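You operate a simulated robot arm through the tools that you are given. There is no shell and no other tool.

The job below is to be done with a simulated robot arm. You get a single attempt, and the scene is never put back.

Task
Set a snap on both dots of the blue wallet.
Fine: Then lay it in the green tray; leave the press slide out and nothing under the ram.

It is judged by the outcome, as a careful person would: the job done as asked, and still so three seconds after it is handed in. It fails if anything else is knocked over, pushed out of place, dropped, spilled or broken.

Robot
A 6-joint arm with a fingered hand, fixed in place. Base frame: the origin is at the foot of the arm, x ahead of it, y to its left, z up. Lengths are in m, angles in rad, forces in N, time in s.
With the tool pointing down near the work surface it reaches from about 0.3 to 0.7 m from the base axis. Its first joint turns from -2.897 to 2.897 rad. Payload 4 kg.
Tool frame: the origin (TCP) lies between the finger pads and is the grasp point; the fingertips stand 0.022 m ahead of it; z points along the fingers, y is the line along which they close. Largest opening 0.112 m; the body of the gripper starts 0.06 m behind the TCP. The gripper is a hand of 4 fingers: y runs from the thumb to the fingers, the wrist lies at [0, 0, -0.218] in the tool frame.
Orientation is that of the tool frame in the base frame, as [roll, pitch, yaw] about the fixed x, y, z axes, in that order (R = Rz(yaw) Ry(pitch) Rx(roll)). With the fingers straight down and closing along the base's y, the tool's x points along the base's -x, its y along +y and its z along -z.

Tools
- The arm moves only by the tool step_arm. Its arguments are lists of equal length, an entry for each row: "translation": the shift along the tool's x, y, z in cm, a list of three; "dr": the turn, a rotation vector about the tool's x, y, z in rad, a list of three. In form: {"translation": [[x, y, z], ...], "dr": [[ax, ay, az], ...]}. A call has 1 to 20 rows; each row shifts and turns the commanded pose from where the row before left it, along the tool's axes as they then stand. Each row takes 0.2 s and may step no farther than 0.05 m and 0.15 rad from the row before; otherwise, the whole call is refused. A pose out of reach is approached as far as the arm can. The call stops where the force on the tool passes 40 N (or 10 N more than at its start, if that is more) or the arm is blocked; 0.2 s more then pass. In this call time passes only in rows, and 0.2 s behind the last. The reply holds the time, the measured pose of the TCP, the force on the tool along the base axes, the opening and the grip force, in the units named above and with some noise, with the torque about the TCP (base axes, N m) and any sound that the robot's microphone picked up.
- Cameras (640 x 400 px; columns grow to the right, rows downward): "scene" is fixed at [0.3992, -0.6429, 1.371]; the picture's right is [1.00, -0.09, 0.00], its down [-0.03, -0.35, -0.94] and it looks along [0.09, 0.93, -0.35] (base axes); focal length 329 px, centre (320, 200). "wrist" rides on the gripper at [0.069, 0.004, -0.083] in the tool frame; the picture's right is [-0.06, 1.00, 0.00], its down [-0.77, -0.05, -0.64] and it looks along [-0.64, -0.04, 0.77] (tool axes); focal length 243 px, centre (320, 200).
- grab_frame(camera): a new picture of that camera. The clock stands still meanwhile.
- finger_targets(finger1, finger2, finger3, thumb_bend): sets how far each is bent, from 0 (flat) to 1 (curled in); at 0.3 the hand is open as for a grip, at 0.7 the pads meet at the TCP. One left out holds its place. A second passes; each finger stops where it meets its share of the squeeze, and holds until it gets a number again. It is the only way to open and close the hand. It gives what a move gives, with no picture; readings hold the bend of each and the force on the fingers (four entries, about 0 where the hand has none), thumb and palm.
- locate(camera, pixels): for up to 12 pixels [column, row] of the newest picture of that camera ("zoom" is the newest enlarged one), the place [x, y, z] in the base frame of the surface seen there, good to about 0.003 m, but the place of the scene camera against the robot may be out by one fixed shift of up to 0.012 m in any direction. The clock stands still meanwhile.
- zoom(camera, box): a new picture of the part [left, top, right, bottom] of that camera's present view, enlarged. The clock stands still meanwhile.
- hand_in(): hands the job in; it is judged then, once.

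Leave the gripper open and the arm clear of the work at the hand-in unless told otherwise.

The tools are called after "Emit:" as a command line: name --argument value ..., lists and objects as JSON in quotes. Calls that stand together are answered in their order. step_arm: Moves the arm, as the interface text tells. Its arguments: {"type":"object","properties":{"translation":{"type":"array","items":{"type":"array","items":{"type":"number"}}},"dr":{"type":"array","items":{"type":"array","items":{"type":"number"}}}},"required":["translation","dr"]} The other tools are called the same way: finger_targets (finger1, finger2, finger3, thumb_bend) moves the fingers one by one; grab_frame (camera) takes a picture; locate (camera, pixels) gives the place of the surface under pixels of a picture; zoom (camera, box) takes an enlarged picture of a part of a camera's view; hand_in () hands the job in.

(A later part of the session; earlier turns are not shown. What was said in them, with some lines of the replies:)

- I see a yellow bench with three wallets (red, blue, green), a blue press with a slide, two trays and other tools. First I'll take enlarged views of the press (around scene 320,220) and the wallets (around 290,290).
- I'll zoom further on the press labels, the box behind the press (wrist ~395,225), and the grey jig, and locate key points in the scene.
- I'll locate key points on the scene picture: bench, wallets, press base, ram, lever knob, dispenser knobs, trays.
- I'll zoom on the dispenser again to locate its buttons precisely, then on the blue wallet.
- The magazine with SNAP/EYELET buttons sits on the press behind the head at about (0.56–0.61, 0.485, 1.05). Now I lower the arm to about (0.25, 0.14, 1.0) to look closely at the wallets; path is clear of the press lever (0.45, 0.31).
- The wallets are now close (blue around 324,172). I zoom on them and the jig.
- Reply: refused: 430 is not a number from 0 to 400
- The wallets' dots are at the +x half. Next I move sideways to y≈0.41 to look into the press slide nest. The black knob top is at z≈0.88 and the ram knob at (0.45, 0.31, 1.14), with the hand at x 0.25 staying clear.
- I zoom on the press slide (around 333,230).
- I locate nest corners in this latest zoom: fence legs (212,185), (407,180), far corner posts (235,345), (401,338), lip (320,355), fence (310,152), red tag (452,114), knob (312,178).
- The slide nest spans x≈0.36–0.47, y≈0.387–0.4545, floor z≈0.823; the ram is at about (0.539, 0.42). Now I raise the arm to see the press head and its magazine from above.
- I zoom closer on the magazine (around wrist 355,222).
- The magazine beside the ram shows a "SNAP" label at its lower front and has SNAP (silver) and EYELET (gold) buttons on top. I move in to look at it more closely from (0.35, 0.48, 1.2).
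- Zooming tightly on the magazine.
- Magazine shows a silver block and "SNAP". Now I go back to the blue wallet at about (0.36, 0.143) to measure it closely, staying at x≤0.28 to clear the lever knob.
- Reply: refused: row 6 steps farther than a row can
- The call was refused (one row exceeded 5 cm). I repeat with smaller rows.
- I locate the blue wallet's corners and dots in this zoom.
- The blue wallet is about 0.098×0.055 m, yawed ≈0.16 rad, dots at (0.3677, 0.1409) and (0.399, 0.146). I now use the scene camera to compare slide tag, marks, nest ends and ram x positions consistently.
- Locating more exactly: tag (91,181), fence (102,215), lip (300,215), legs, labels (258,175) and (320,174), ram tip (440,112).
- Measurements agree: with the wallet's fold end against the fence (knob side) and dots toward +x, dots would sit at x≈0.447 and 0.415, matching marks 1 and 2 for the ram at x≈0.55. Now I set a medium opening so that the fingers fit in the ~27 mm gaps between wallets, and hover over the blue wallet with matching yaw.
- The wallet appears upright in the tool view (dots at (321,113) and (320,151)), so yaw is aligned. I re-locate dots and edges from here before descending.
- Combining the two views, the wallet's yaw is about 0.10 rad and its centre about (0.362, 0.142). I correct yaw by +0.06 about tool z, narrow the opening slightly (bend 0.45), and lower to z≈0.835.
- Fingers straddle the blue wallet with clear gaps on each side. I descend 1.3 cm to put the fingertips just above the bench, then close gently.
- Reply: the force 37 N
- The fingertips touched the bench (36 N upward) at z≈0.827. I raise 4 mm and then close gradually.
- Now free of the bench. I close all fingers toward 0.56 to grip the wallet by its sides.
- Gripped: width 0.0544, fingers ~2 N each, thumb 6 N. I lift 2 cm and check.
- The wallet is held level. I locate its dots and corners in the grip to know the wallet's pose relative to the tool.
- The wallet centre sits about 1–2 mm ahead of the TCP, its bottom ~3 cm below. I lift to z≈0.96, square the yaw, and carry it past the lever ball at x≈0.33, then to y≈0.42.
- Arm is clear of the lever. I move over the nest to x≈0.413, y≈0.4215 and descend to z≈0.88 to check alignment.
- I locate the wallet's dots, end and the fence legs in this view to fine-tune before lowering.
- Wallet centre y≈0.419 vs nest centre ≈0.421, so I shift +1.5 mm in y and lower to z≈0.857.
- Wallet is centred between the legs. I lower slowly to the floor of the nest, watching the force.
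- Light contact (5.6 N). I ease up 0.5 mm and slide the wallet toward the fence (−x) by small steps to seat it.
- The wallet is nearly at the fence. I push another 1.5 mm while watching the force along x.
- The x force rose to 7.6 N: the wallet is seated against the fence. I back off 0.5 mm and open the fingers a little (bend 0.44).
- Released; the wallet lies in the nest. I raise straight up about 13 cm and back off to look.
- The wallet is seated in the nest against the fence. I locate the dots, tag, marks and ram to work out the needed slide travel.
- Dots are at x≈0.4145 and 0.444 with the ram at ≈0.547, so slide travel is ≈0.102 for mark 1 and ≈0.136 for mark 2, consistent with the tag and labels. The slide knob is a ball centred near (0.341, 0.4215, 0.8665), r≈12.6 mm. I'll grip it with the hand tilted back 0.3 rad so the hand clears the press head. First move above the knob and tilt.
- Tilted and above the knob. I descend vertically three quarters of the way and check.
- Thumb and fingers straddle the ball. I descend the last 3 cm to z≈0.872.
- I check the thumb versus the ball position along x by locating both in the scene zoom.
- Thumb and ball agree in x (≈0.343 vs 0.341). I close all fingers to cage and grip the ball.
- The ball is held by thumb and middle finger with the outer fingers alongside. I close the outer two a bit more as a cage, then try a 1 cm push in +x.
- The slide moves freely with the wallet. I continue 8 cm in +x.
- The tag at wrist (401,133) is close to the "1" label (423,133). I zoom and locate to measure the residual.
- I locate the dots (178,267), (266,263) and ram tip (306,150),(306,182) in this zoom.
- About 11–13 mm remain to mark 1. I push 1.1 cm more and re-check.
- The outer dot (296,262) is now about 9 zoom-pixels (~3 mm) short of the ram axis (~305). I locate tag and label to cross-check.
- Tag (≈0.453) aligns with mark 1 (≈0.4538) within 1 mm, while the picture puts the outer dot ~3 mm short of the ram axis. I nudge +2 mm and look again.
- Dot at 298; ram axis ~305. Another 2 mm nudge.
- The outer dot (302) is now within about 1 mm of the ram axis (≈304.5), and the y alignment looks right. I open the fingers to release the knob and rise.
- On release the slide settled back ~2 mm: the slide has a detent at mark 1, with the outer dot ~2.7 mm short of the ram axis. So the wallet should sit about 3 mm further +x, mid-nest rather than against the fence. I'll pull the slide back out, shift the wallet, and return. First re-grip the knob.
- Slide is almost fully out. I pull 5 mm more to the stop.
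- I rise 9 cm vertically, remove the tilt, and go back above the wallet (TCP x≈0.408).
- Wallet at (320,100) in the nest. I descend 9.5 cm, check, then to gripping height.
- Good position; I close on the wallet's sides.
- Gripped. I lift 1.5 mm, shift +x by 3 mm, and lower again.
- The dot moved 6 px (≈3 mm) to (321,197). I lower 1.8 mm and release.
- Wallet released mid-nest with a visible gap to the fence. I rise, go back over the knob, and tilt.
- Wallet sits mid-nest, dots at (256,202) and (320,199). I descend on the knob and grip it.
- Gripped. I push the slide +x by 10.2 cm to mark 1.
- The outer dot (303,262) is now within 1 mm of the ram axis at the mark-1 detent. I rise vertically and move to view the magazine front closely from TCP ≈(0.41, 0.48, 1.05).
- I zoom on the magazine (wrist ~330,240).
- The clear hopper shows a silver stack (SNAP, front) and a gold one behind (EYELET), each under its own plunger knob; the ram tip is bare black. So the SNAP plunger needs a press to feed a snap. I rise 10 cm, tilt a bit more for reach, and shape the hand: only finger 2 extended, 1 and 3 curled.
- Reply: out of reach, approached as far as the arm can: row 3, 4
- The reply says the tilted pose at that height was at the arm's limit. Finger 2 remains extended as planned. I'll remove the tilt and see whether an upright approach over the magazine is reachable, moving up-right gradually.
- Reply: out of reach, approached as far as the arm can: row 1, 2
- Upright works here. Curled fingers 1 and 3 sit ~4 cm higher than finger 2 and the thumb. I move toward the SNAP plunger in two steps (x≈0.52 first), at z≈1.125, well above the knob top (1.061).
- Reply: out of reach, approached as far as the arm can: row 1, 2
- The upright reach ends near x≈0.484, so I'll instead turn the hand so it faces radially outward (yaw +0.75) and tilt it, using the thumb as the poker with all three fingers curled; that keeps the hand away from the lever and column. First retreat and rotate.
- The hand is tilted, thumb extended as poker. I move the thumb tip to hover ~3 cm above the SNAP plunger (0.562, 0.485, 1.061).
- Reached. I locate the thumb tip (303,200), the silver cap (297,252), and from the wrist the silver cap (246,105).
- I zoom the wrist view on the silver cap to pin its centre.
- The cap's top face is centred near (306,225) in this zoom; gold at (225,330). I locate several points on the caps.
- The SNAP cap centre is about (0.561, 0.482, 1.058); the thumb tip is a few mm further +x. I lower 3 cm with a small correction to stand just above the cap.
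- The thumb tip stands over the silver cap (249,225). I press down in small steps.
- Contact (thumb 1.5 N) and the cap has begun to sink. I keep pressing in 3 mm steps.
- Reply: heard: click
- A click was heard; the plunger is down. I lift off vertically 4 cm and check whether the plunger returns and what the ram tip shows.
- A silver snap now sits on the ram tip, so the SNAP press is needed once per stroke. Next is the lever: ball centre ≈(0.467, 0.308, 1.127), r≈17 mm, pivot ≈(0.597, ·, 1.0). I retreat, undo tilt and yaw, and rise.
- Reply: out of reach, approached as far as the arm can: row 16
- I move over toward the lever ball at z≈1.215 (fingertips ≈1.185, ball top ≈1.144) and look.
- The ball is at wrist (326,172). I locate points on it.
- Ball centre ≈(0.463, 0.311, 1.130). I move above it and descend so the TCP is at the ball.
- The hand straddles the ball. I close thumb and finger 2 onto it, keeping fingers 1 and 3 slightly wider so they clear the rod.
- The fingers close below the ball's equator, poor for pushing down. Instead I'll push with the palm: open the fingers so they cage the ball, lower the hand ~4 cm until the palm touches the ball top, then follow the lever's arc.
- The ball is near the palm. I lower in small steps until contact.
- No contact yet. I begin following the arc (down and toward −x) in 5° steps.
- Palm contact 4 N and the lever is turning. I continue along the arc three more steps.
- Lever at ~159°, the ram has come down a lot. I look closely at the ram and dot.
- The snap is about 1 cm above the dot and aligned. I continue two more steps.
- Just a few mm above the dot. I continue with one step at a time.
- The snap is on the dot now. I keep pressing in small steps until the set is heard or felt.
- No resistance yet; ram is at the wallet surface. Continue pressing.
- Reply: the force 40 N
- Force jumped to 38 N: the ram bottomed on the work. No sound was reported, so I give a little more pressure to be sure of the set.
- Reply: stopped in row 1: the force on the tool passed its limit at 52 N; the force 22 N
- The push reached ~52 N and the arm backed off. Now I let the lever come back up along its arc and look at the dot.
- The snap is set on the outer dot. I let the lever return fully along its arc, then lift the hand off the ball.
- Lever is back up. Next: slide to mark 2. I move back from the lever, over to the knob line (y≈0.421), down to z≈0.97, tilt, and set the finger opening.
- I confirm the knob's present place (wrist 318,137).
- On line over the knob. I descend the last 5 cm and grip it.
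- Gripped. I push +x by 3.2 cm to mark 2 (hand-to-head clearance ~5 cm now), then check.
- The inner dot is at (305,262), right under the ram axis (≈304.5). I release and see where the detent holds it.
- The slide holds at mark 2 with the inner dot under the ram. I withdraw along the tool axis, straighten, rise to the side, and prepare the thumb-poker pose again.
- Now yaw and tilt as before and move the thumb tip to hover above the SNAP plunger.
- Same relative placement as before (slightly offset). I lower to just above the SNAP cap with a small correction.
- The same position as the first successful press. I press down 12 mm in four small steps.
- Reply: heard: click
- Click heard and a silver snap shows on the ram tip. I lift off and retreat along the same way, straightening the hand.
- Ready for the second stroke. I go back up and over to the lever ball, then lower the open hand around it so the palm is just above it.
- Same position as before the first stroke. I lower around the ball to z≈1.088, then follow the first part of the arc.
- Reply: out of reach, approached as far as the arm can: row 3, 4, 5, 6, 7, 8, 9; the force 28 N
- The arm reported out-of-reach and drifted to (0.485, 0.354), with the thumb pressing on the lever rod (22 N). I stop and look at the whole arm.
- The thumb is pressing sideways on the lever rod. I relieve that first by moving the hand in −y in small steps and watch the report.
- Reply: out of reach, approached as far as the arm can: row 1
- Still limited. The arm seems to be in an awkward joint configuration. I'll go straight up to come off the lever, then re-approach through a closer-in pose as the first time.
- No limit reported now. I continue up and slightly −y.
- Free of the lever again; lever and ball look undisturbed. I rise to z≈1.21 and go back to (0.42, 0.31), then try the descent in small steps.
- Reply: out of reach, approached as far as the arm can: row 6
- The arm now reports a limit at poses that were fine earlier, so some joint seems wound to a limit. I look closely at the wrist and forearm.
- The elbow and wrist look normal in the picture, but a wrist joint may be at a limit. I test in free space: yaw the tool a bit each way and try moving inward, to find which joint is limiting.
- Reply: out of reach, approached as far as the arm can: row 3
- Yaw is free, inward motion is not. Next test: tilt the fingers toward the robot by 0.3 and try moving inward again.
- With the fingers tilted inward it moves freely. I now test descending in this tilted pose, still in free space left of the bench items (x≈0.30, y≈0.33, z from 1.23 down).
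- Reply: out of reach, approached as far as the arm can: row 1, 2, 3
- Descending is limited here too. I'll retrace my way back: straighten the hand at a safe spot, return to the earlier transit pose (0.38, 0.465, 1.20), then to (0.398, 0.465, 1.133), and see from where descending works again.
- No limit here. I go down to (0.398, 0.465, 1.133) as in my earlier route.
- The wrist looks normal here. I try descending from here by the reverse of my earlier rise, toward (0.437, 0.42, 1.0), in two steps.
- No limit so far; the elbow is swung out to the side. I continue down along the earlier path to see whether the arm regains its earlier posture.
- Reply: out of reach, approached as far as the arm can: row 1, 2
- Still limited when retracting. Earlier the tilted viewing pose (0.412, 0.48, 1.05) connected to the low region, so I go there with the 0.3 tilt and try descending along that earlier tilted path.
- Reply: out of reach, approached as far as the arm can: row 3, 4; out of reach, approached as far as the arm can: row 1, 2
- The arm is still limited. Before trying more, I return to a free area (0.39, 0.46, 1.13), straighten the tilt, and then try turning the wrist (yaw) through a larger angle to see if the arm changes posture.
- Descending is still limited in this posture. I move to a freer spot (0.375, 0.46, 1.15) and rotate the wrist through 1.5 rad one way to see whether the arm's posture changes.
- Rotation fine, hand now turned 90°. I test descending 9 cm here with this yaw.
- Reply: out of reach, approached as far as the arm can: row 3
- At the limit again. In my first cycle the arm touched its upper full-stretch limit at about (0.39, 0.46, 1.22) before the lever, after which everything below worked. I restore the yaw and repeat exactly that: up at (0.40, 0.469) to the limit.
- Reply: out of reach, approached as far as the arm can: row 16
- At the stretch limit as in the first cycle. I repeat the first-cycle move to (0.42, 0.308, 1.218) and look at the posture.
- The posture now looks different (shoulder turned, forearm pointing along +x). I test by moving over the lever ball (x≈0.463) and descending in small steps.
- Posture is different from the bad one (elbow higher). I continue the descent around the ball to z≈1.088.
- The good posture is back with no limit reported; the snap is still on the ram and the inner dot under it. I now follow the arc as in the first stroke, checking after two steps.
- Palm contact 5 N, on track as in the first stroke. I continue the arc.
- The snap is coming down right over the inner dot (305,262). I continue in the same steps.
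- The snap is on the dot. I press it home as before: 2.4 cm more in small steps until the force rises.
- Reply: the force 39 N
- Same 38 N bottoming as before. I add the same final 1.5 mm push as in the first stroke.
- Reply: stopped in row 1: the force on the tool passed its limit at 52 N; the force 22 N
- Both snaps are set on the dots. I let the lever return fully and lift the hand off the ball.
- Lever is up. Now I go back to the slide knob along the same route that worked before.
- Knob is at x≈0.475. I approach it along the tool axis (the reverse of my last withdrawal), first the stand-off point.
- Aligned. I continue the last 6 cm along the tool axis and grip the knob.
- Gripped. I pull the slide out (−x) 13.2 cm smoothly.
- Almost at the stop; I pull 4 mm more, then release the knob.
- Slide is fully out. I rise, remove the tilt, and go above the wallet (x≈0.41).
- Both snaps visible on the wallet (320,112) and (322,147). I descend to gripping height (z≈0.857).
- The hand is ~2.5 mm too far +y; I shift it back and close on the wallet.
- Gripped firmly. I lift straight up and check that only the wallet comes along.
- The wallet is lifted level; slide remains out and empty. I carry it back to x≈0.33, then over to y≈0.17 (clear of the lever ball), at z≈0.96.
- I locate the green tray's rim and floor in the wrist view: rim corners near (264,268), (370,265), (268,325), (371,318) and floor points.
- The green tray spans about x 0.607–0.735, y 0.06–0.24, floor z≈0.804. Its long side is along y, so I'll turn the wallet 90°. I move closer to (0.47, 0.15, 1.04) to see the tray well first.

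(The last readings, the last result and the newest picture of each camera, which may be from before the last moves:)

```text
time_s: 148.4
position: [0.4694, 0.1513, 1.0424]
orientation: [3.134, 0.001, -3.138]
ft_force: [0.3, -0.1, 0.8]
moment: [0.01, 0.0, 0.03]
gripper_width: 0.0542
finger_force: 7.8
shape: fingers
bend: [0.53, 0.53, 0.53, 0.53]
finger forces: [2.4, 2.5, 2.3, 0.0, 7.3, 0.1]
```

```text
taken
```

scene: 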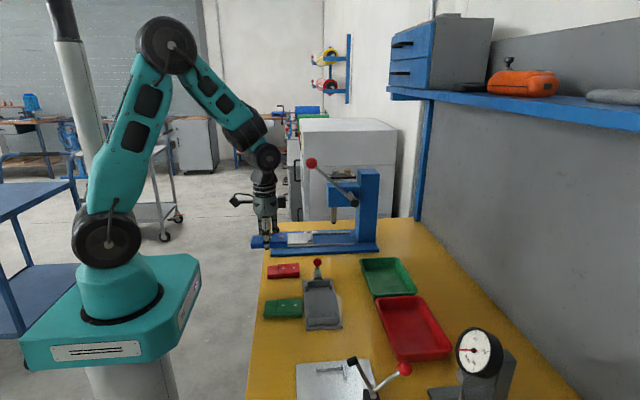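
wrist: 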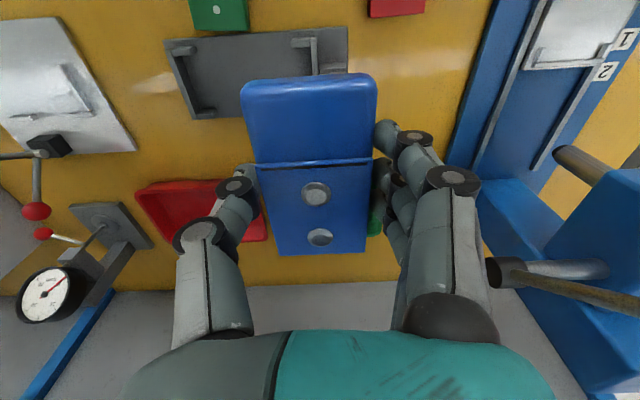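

The wallet hides the tray. I turn the hand +90° (camera toward −y, away from the lever) in this free spot.

Emit:
step_arm --translation '[[0, 0, 0], [0, 0, 0], [0, 0, 0], [0, 0, 0], [0, 0, 0], [0, 0, 0], [0, 0, 0], [0, 0, 0], [0, 0, 0], [0, 0, 0], [0, 0, 0]]' --dr '[[0, 0, -0.15], [0, 0, -0.15], [0, 0, -0.15], [0, 0, -0.15], [0, 0, -0.15], [0, 0, -0.15], [0, 0, -0.15], [0, 0, -0.15], [0, 0, -0.15], [0, 0, -0.15], [0, 0, -0.07]]'

Emit:
grab_frame --camera "wrist"

Emit:
grab_frame --camera "scene"

```text
time_s: 150.8
position: [0.4675, 0.1514, 1.0416]
orientation: [-3.142, 0.007, -1.567]
ft_force: [0.2, 0.1, -1.1]
moment: [0.02, -0.01, 0.03]
gripper_width: 0.0543
finger_force: 7.1
shape: fingers
bend: [0.53, 0.53, 0.53, 0.53]
finger forces: [2.4, 2.4, 2.4, 0.0, 7.3, 0.0]
```

```text
taken
```

wrist: 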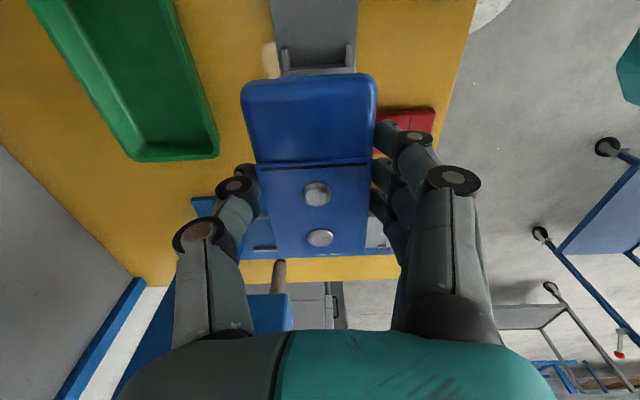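

```text
taken
```

scene: 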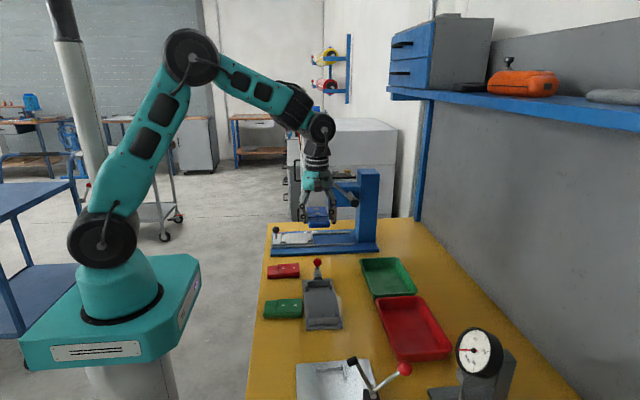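

Turned OK. I move over the tray centre (≈0.672, 0.150) at z≈0.97 and look.

Emit:
step_arm --translation '[[0, -4.1, 1.5], [0, -4.1, 1.5], [0, -4.1, 1.5], [0, -4.1, 1.5], [0.1, -4.05, 1.5]]' --dr '[[0, 0, 0], [0, 0, 0], [0, 0, 0], [0, 0, 0], [0, 0, 0]]'

Emit:
grab_frame --camera "wrist"

Emit:
zoom --camera "scene" --box '[320, 190, 470, 330]'

```text
time_s: 152.0
position: [0.6699, 0.1504, 0.9682]
orientation: [3.139, 0.007, -1.57]
ft_force: [0.1, -0.1, -0.6]
moment: [0.03, -0.05, -0.02]
gripper_width: 0.0542
finger_force: 7.4
shape: fingers
bend: [0.53, 0.53, 0.53, 0.53]
finger forces: [2.4, 2.4, 2.4, 0.1, 7.4, 0.0]
```

```text
taken
```

wrist: 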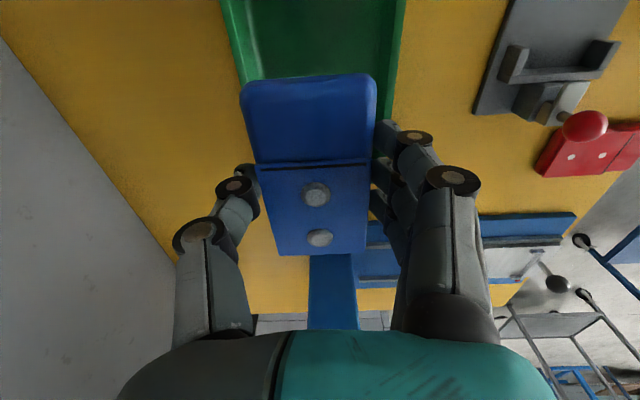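

```text
2.86 times, centred on (395, 260) of scene
```

zoom: 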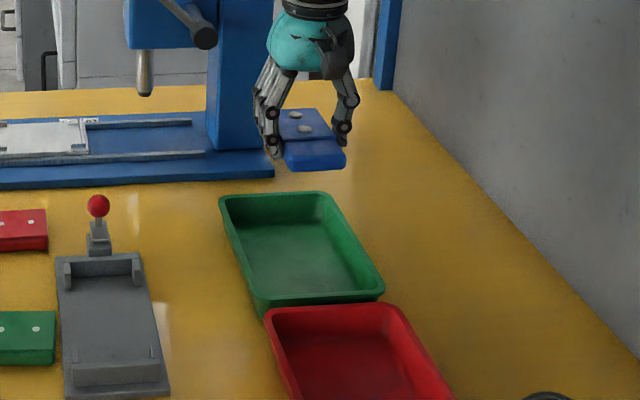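

I locate the tray rims on both sides in this view to centre in x.

Emit:
locate --camera "wrist" --pixels '[[237, 60], [396, 60], [228, 20], [402, 20], [250, 60], [380, 60], [262, 60], [368, 60], [318, 40], [316, 195], [319, 238], [310, 90]]'

Emit:
zoom --camera "wrist" --box '[200, 0, 440, 150]'

```text
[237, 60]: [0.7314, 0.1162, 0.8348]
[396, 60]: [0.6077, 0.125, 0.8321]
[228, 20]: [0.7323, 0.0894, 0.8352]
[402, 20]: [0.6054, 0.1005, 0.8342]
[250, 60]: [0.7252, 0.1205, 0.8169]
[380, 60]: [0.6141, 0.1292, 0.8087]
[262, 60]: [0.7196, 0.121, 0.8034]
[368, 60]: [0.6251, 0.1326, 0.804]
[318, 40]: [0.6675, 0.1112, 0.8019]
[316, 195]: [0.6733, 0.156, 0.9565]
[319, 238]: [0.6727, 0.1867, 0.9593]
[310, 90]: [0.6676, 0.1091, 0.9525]
```

```text
2.67 times, centred on (320, 75) of wrist
```

zoom: 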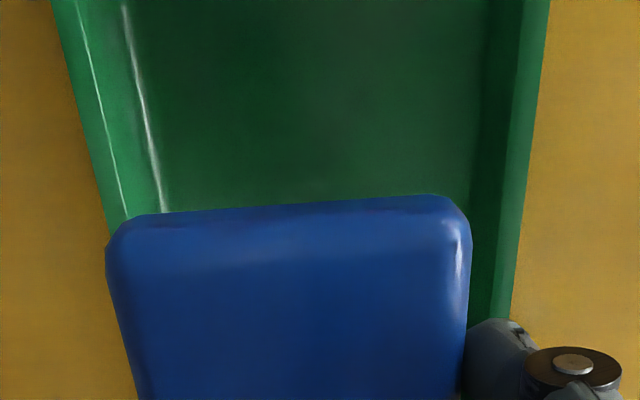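

Tray spans x 0.607–0.732 with its floor from 0.623 to 0.72; the wallet centre (≈0.671, 0.154) is centred. I lower toward the floor in steps.

Emit:
step_arm --translation '[[0, 0, 4.0], [0, 0, 4.0], [0, 0, 3.0]]' --dr '[[0, 0, 0], [0, 0, 0], [0, 0, 0]]'

Emit:
grab_frame --camera "wrist"

Emit:
zoom --camera "scene" --box '[330, 210, 450, 320]'

```text
time_s: 152.8
position: [0.6723, 0.1504, 0.8546]
orientation: [-3.141, 0.006, -1.569]
ft_force: [-0.2, 0.6, -1.1]
moment: [0.02, 0.0, 0.02]
gripper_width: 0.0542
finger_force: 7.3
shape: fingers
bend: [0.53, 0.53, 0.53, 0.53]
finger forces: [2.4, 2.4, 2.4, 0.0, 7.1, 0.1]
```

```text
taken
```

wrist: 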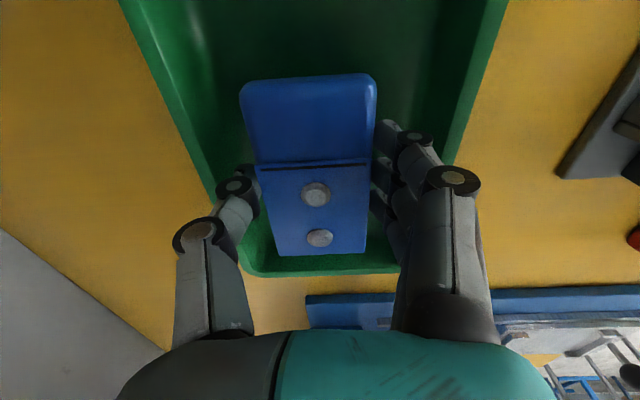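

```text
3.64 times, centred on (390, 265) of scene
```

zoom: 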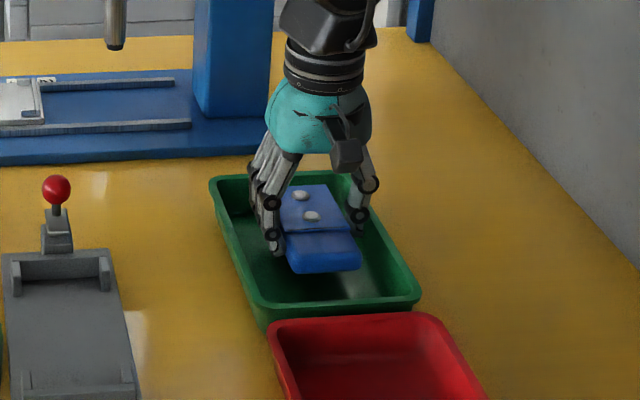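

The wallet is inside the tray but nearer its +y end; I shift 1.2 cm toward −y and lower until light contact.

Emit:
step_arm --translation '[[1.2, 0, 0], [0, 0, 1.0], [0, 0, 0.4]]' --dr '[[0, 0, 0], [0, 0, 0], [0, 0, 0]]'

Emit:
grab_frame --camera "wrist"

```text
time_s: 153.6
position: [0.6718, 0.1402, 0.843]
orientation: [-3.141, 0.008, -1.569]
ft_force: [-0.2, 0.1, -0.1]
moment: [0.0, -0.04, 0.02]
gripper_width: 0.0542
finger_force: 6.3
shape: fingers
bend: [0.53, 0.53, 0.53, 0.53]
finger forces: [2.4, 2.4, 2.4, 0.0, 7.2, 0.0]
```

```text
taken
```

wrist: 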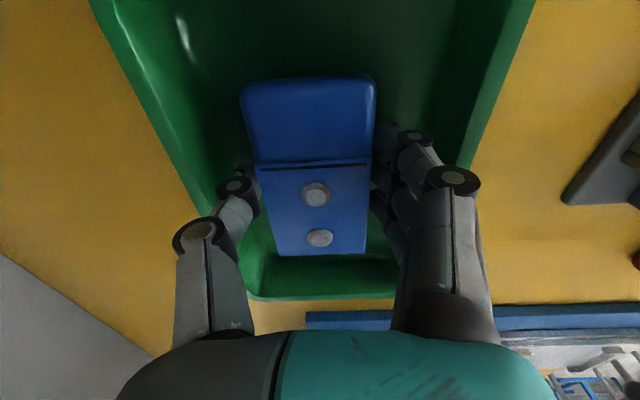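

Well placed now. I lower in 2–3 mm steps to the floor.

Emit:
step_arm --translation '[[0, 0, 0.3], [0, 0, 0.2]]' --dr '[[0, 0, 0], [0, 0, 0]]'

```text
time_s: 154.2
position: [0.6732, 0.1407, 0.8369]
orientation: [3.141, 0.006, -1.569]
ft_force: [0.4, -0.5, -1.1]
moment: [0.03, 0.02, 0.02]
gripper_width: 0.0542
finger_force: 7.1
shape: fingers
bend: [0.53, 0.53, 0.53, 0.53]
finger forces: [2.4, 2.4, 2.4, 0.1, 7.2, 0.1]
```

Emit:
step_arm --translation '[[0, 0, 0.2], [0, 0, 0.15]]' --dr '[[0, 0, 0], [0, 0, 0]]'

```text
time_s: 154.8
position: [0.6709, 0.1404, 0.8354]
orientation: [3.141, 0.006, -1.57]
ft_force: [-1.6, 0.9, 2.9]
moment: [0.01, 0.02, 0.0]
gripper_width: 0.0542
finger_force: 8.0
shape: fingers
bend: [0.53, 0.53, 0.53, 0.53]
finger forces: [2.7, 2.5, 2.6, 0.0, 7.5, 0.1]
```

Light contact (≈3 N): the wallet is on the tray floor. I open the fingers slightly (bend 0.48) to let go without touching the tray walls.

Emit:
finger_targets --finger1 0.48 --finger2 0.48 --finger3 0.48 --thumb_bend 0.48

Emit:
grab_frame --camera "wrist"

```text
time_s: 155.8
position: [0.6722, 0.1409, 0.833]
orientation: [3.141, 0.006, -1.57]
ft_force: [0.5, 0.0, 0.2]
moment: [-0.02, 0.02, 0.04]
gripper_width: 0.0619
finger_force: 0.1
shape: fingers
bend: [0.48, 0.48, 0.48, 0.48]
finger forces: [0.0, 0.1, 0.0, 0.1, 0.0, 0.0]
```

```text
taken
```

wrist: 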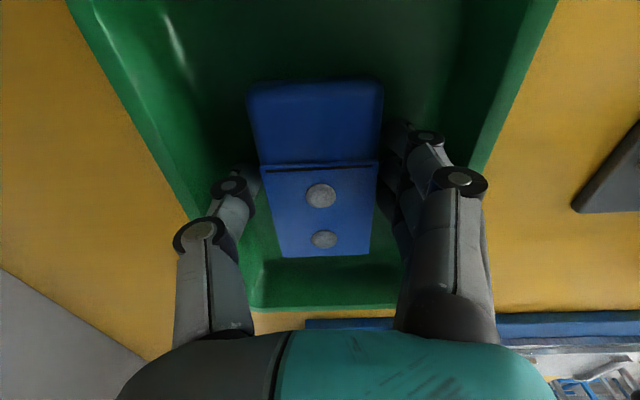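

Released. I rise straight up, slowly at first.

Emit:
step_arm --translation '[[0, 0, -0.8], [0, 0, -1.5], [0, 0, -3.0], [0, 0, -4.0], [0, 0, -4.0]]' --dr '[[0, 0, 0], [0, 0, 0], [0, 0, 0], [0, 0, 0], [0, 0, 0]]'

Emit:
grab_frame --camera "wrist"

Emit:
zoom --camera "scene" --box '[330, 210, 450, 320]'

```text
time_s: 157.0
position: [0.6709, 0.1392, 0.967]
orientation: [3.138, 0.008, -1.569]
ft_force: [-0.1, -0.8, 0.7]
moment: [0.02, -0.01, -0.02]
gripper_width: 0.0625
finger_force: 0.1
shape: fingers
bend: [0.48, 0.48, 0.48, 0.48]
finger forces: [0.1, 0.0, 0.0, 0.0, 0.1, 0.0]
```

```text
taken
```

wrist: 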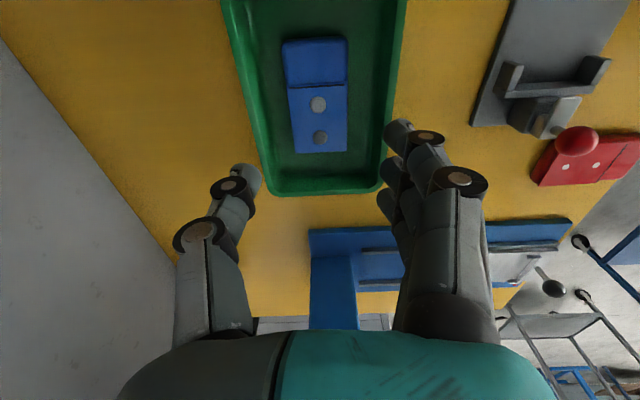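

```text
3.64 times, centred on (390, 265) of scene
```

zoom: 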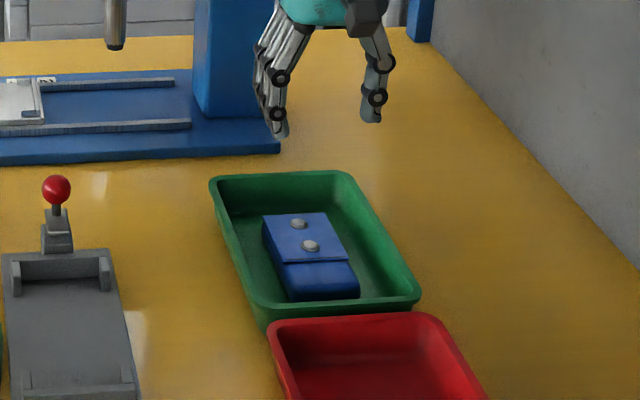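

The wallet lies flat in the green tray, both snaps on. I retreat the arm the way it came, open the hand, and check the whole scene.

Emit:
step_arm --translation '[[0, 4.1, -1.5], [0, 4.1, -1.5], [0, 4.1, -1.5], [0, 4.1, -1.5], [0, 4.1, -1.5], [0, 3.5, -2.0], [0, 3.5, -2.0], [0, 3.5, -2.0]]' --dr '[[0, 0, 0], [0, 0, 0], [0, 0, 0], [0, 0, 0], [0, 0, 0], [0, 0, 0], [0, 0, 0], [0, 0, 0]]'

Emit:
finger_targets --finger1 0.3 --finger2 0.3 --finger3 0.3 --thumb_bend 0.3

Emit:
grab_frame --camera "scene"

Emit:
zoom --camera "scene" --box '[250, 150, 400, 260]'

Emit:
zoom --camera "scene" --box '[250, 245, 460, 375]'

```text
time_s: 158.8
position: [0.3608, 0.1396, 1.1011]
orientation: [3.14, 0.005, -1.569]
ft_force: [-0.3, 0.1, -0.1]
moment: [0.01, -0.02, 0.01]
gripper_width: 0.0624
finger_force: 0.0
shape: fingers
bend: [0.48, 0.48, 0.48, 0.48]
finger forces: [0.1, 0.1, 0.1, 0.0, 0.0, 0.0]
```

```text
time_s: 159.8
position: [0.3606, 0.1389, 1.1012]
orientation: [-3.141, 0.006, -1.569]
ft_force: [-1.2, 0.4, -1.0]
moment: [0.0, 0.0, 0.0]
gripper_width: 0.1126
finger_force: 0.0
shape: fingers
bend: [0.3, 0.3, 0.3, 0.3]
finger forces: [0.1, 0.0, 0.0, 0.0, 0.0, 0.1]
```

```text
taken
```

scene: 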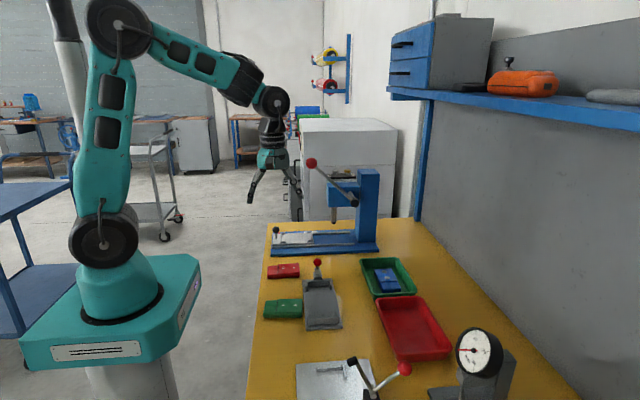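

```text
3.64 times, centred on (325, 205) of scene
```

zoom: 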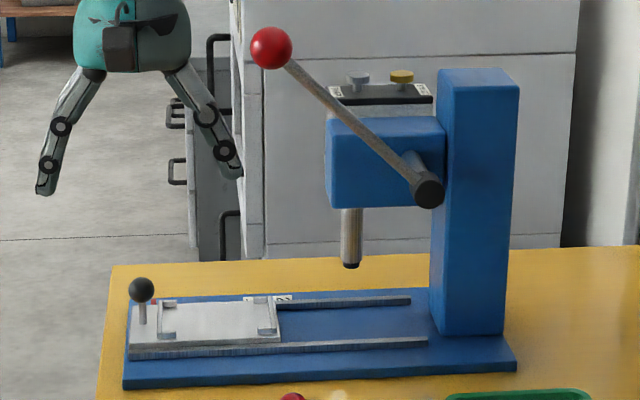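

```text
3.05 times, centred on (355, 310) of scene
```

zoom: 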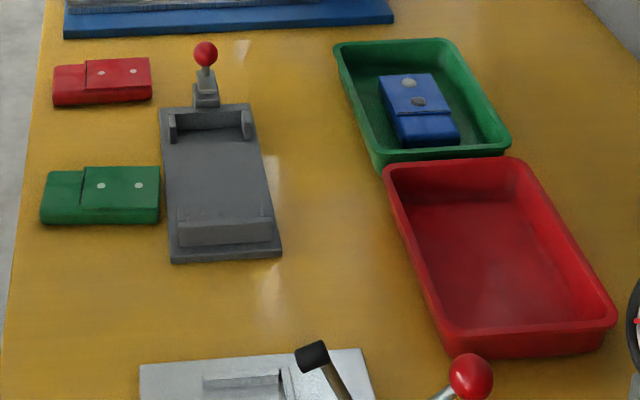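

All is in order: both snaps set, wallet flat in the green tray, slide out, ram bare and lever up, other items untouched. I raise the open hand a bit more to be clear of the work.

Emit:
step_arm --translation '[[0, 1.5, -3.5], [0, 1.5, -3.5]]' --dr '[[0, 0, 0], [0, 0, 0]]'

Emit:
zoom --camera "scene" --box '[355, 250, 425, 305]'

```text
time_s: 160.4
position: [0.3294, 0.1389, 1.1716]
orientation: [3.138, 0.008, -1.569]
ft_force: [-0.3, 0.6, 0.2]
moment: [-0.02, 0.01, 0.06]
gripper_width: 0.1125
finger_force: 0.0
shape: fingers
bend: [0.3, 0.3, 0.3, 0.3]
finger forces: [0.1, 0.0, 0.0, 0.0, 0.0, 0.0]
```

```text
7.27 times, centred on (390, 278) of scene
```

zoom: 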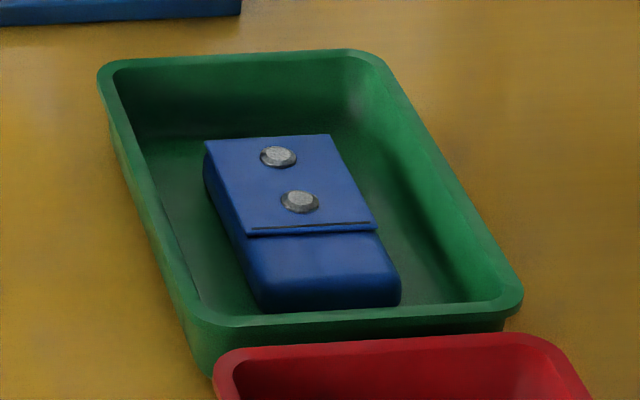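

The blue wallet has both snaps set and lies flat in the green tray. The slide is out, nothing is under the ram, the gripper is open and the arm is clear. I hand in the job.

Emit:
hand_in

```text
The job is handed in.
```

The blue wallet has a snap set on both dots and is lying flat in the green tray, and I've handed the job in. No result came back with the hand-in.

At the last check:
- **Press:** the slide was fully out and empty, nothing was under the ram, and the lever was up.
- **Rest of the bench:** the red and green wallets, the jig and the red tray looked unmoved.
- **Arm:** the gripper was open and well above the bench.

- **Alignment:** by the scene camera, each dot was within about 1 mm of the ram's centre before its stroke. I had to shift the wallet about 3 mm in the slide to get that.
- **Lever contact:** before the second stroke the arm hit a reach limit. It drifted, and the thumb pressed sideways on the press lever with about 22 N. I backed off and approached again. The lever worked normally afterwards and showed no visible damage.
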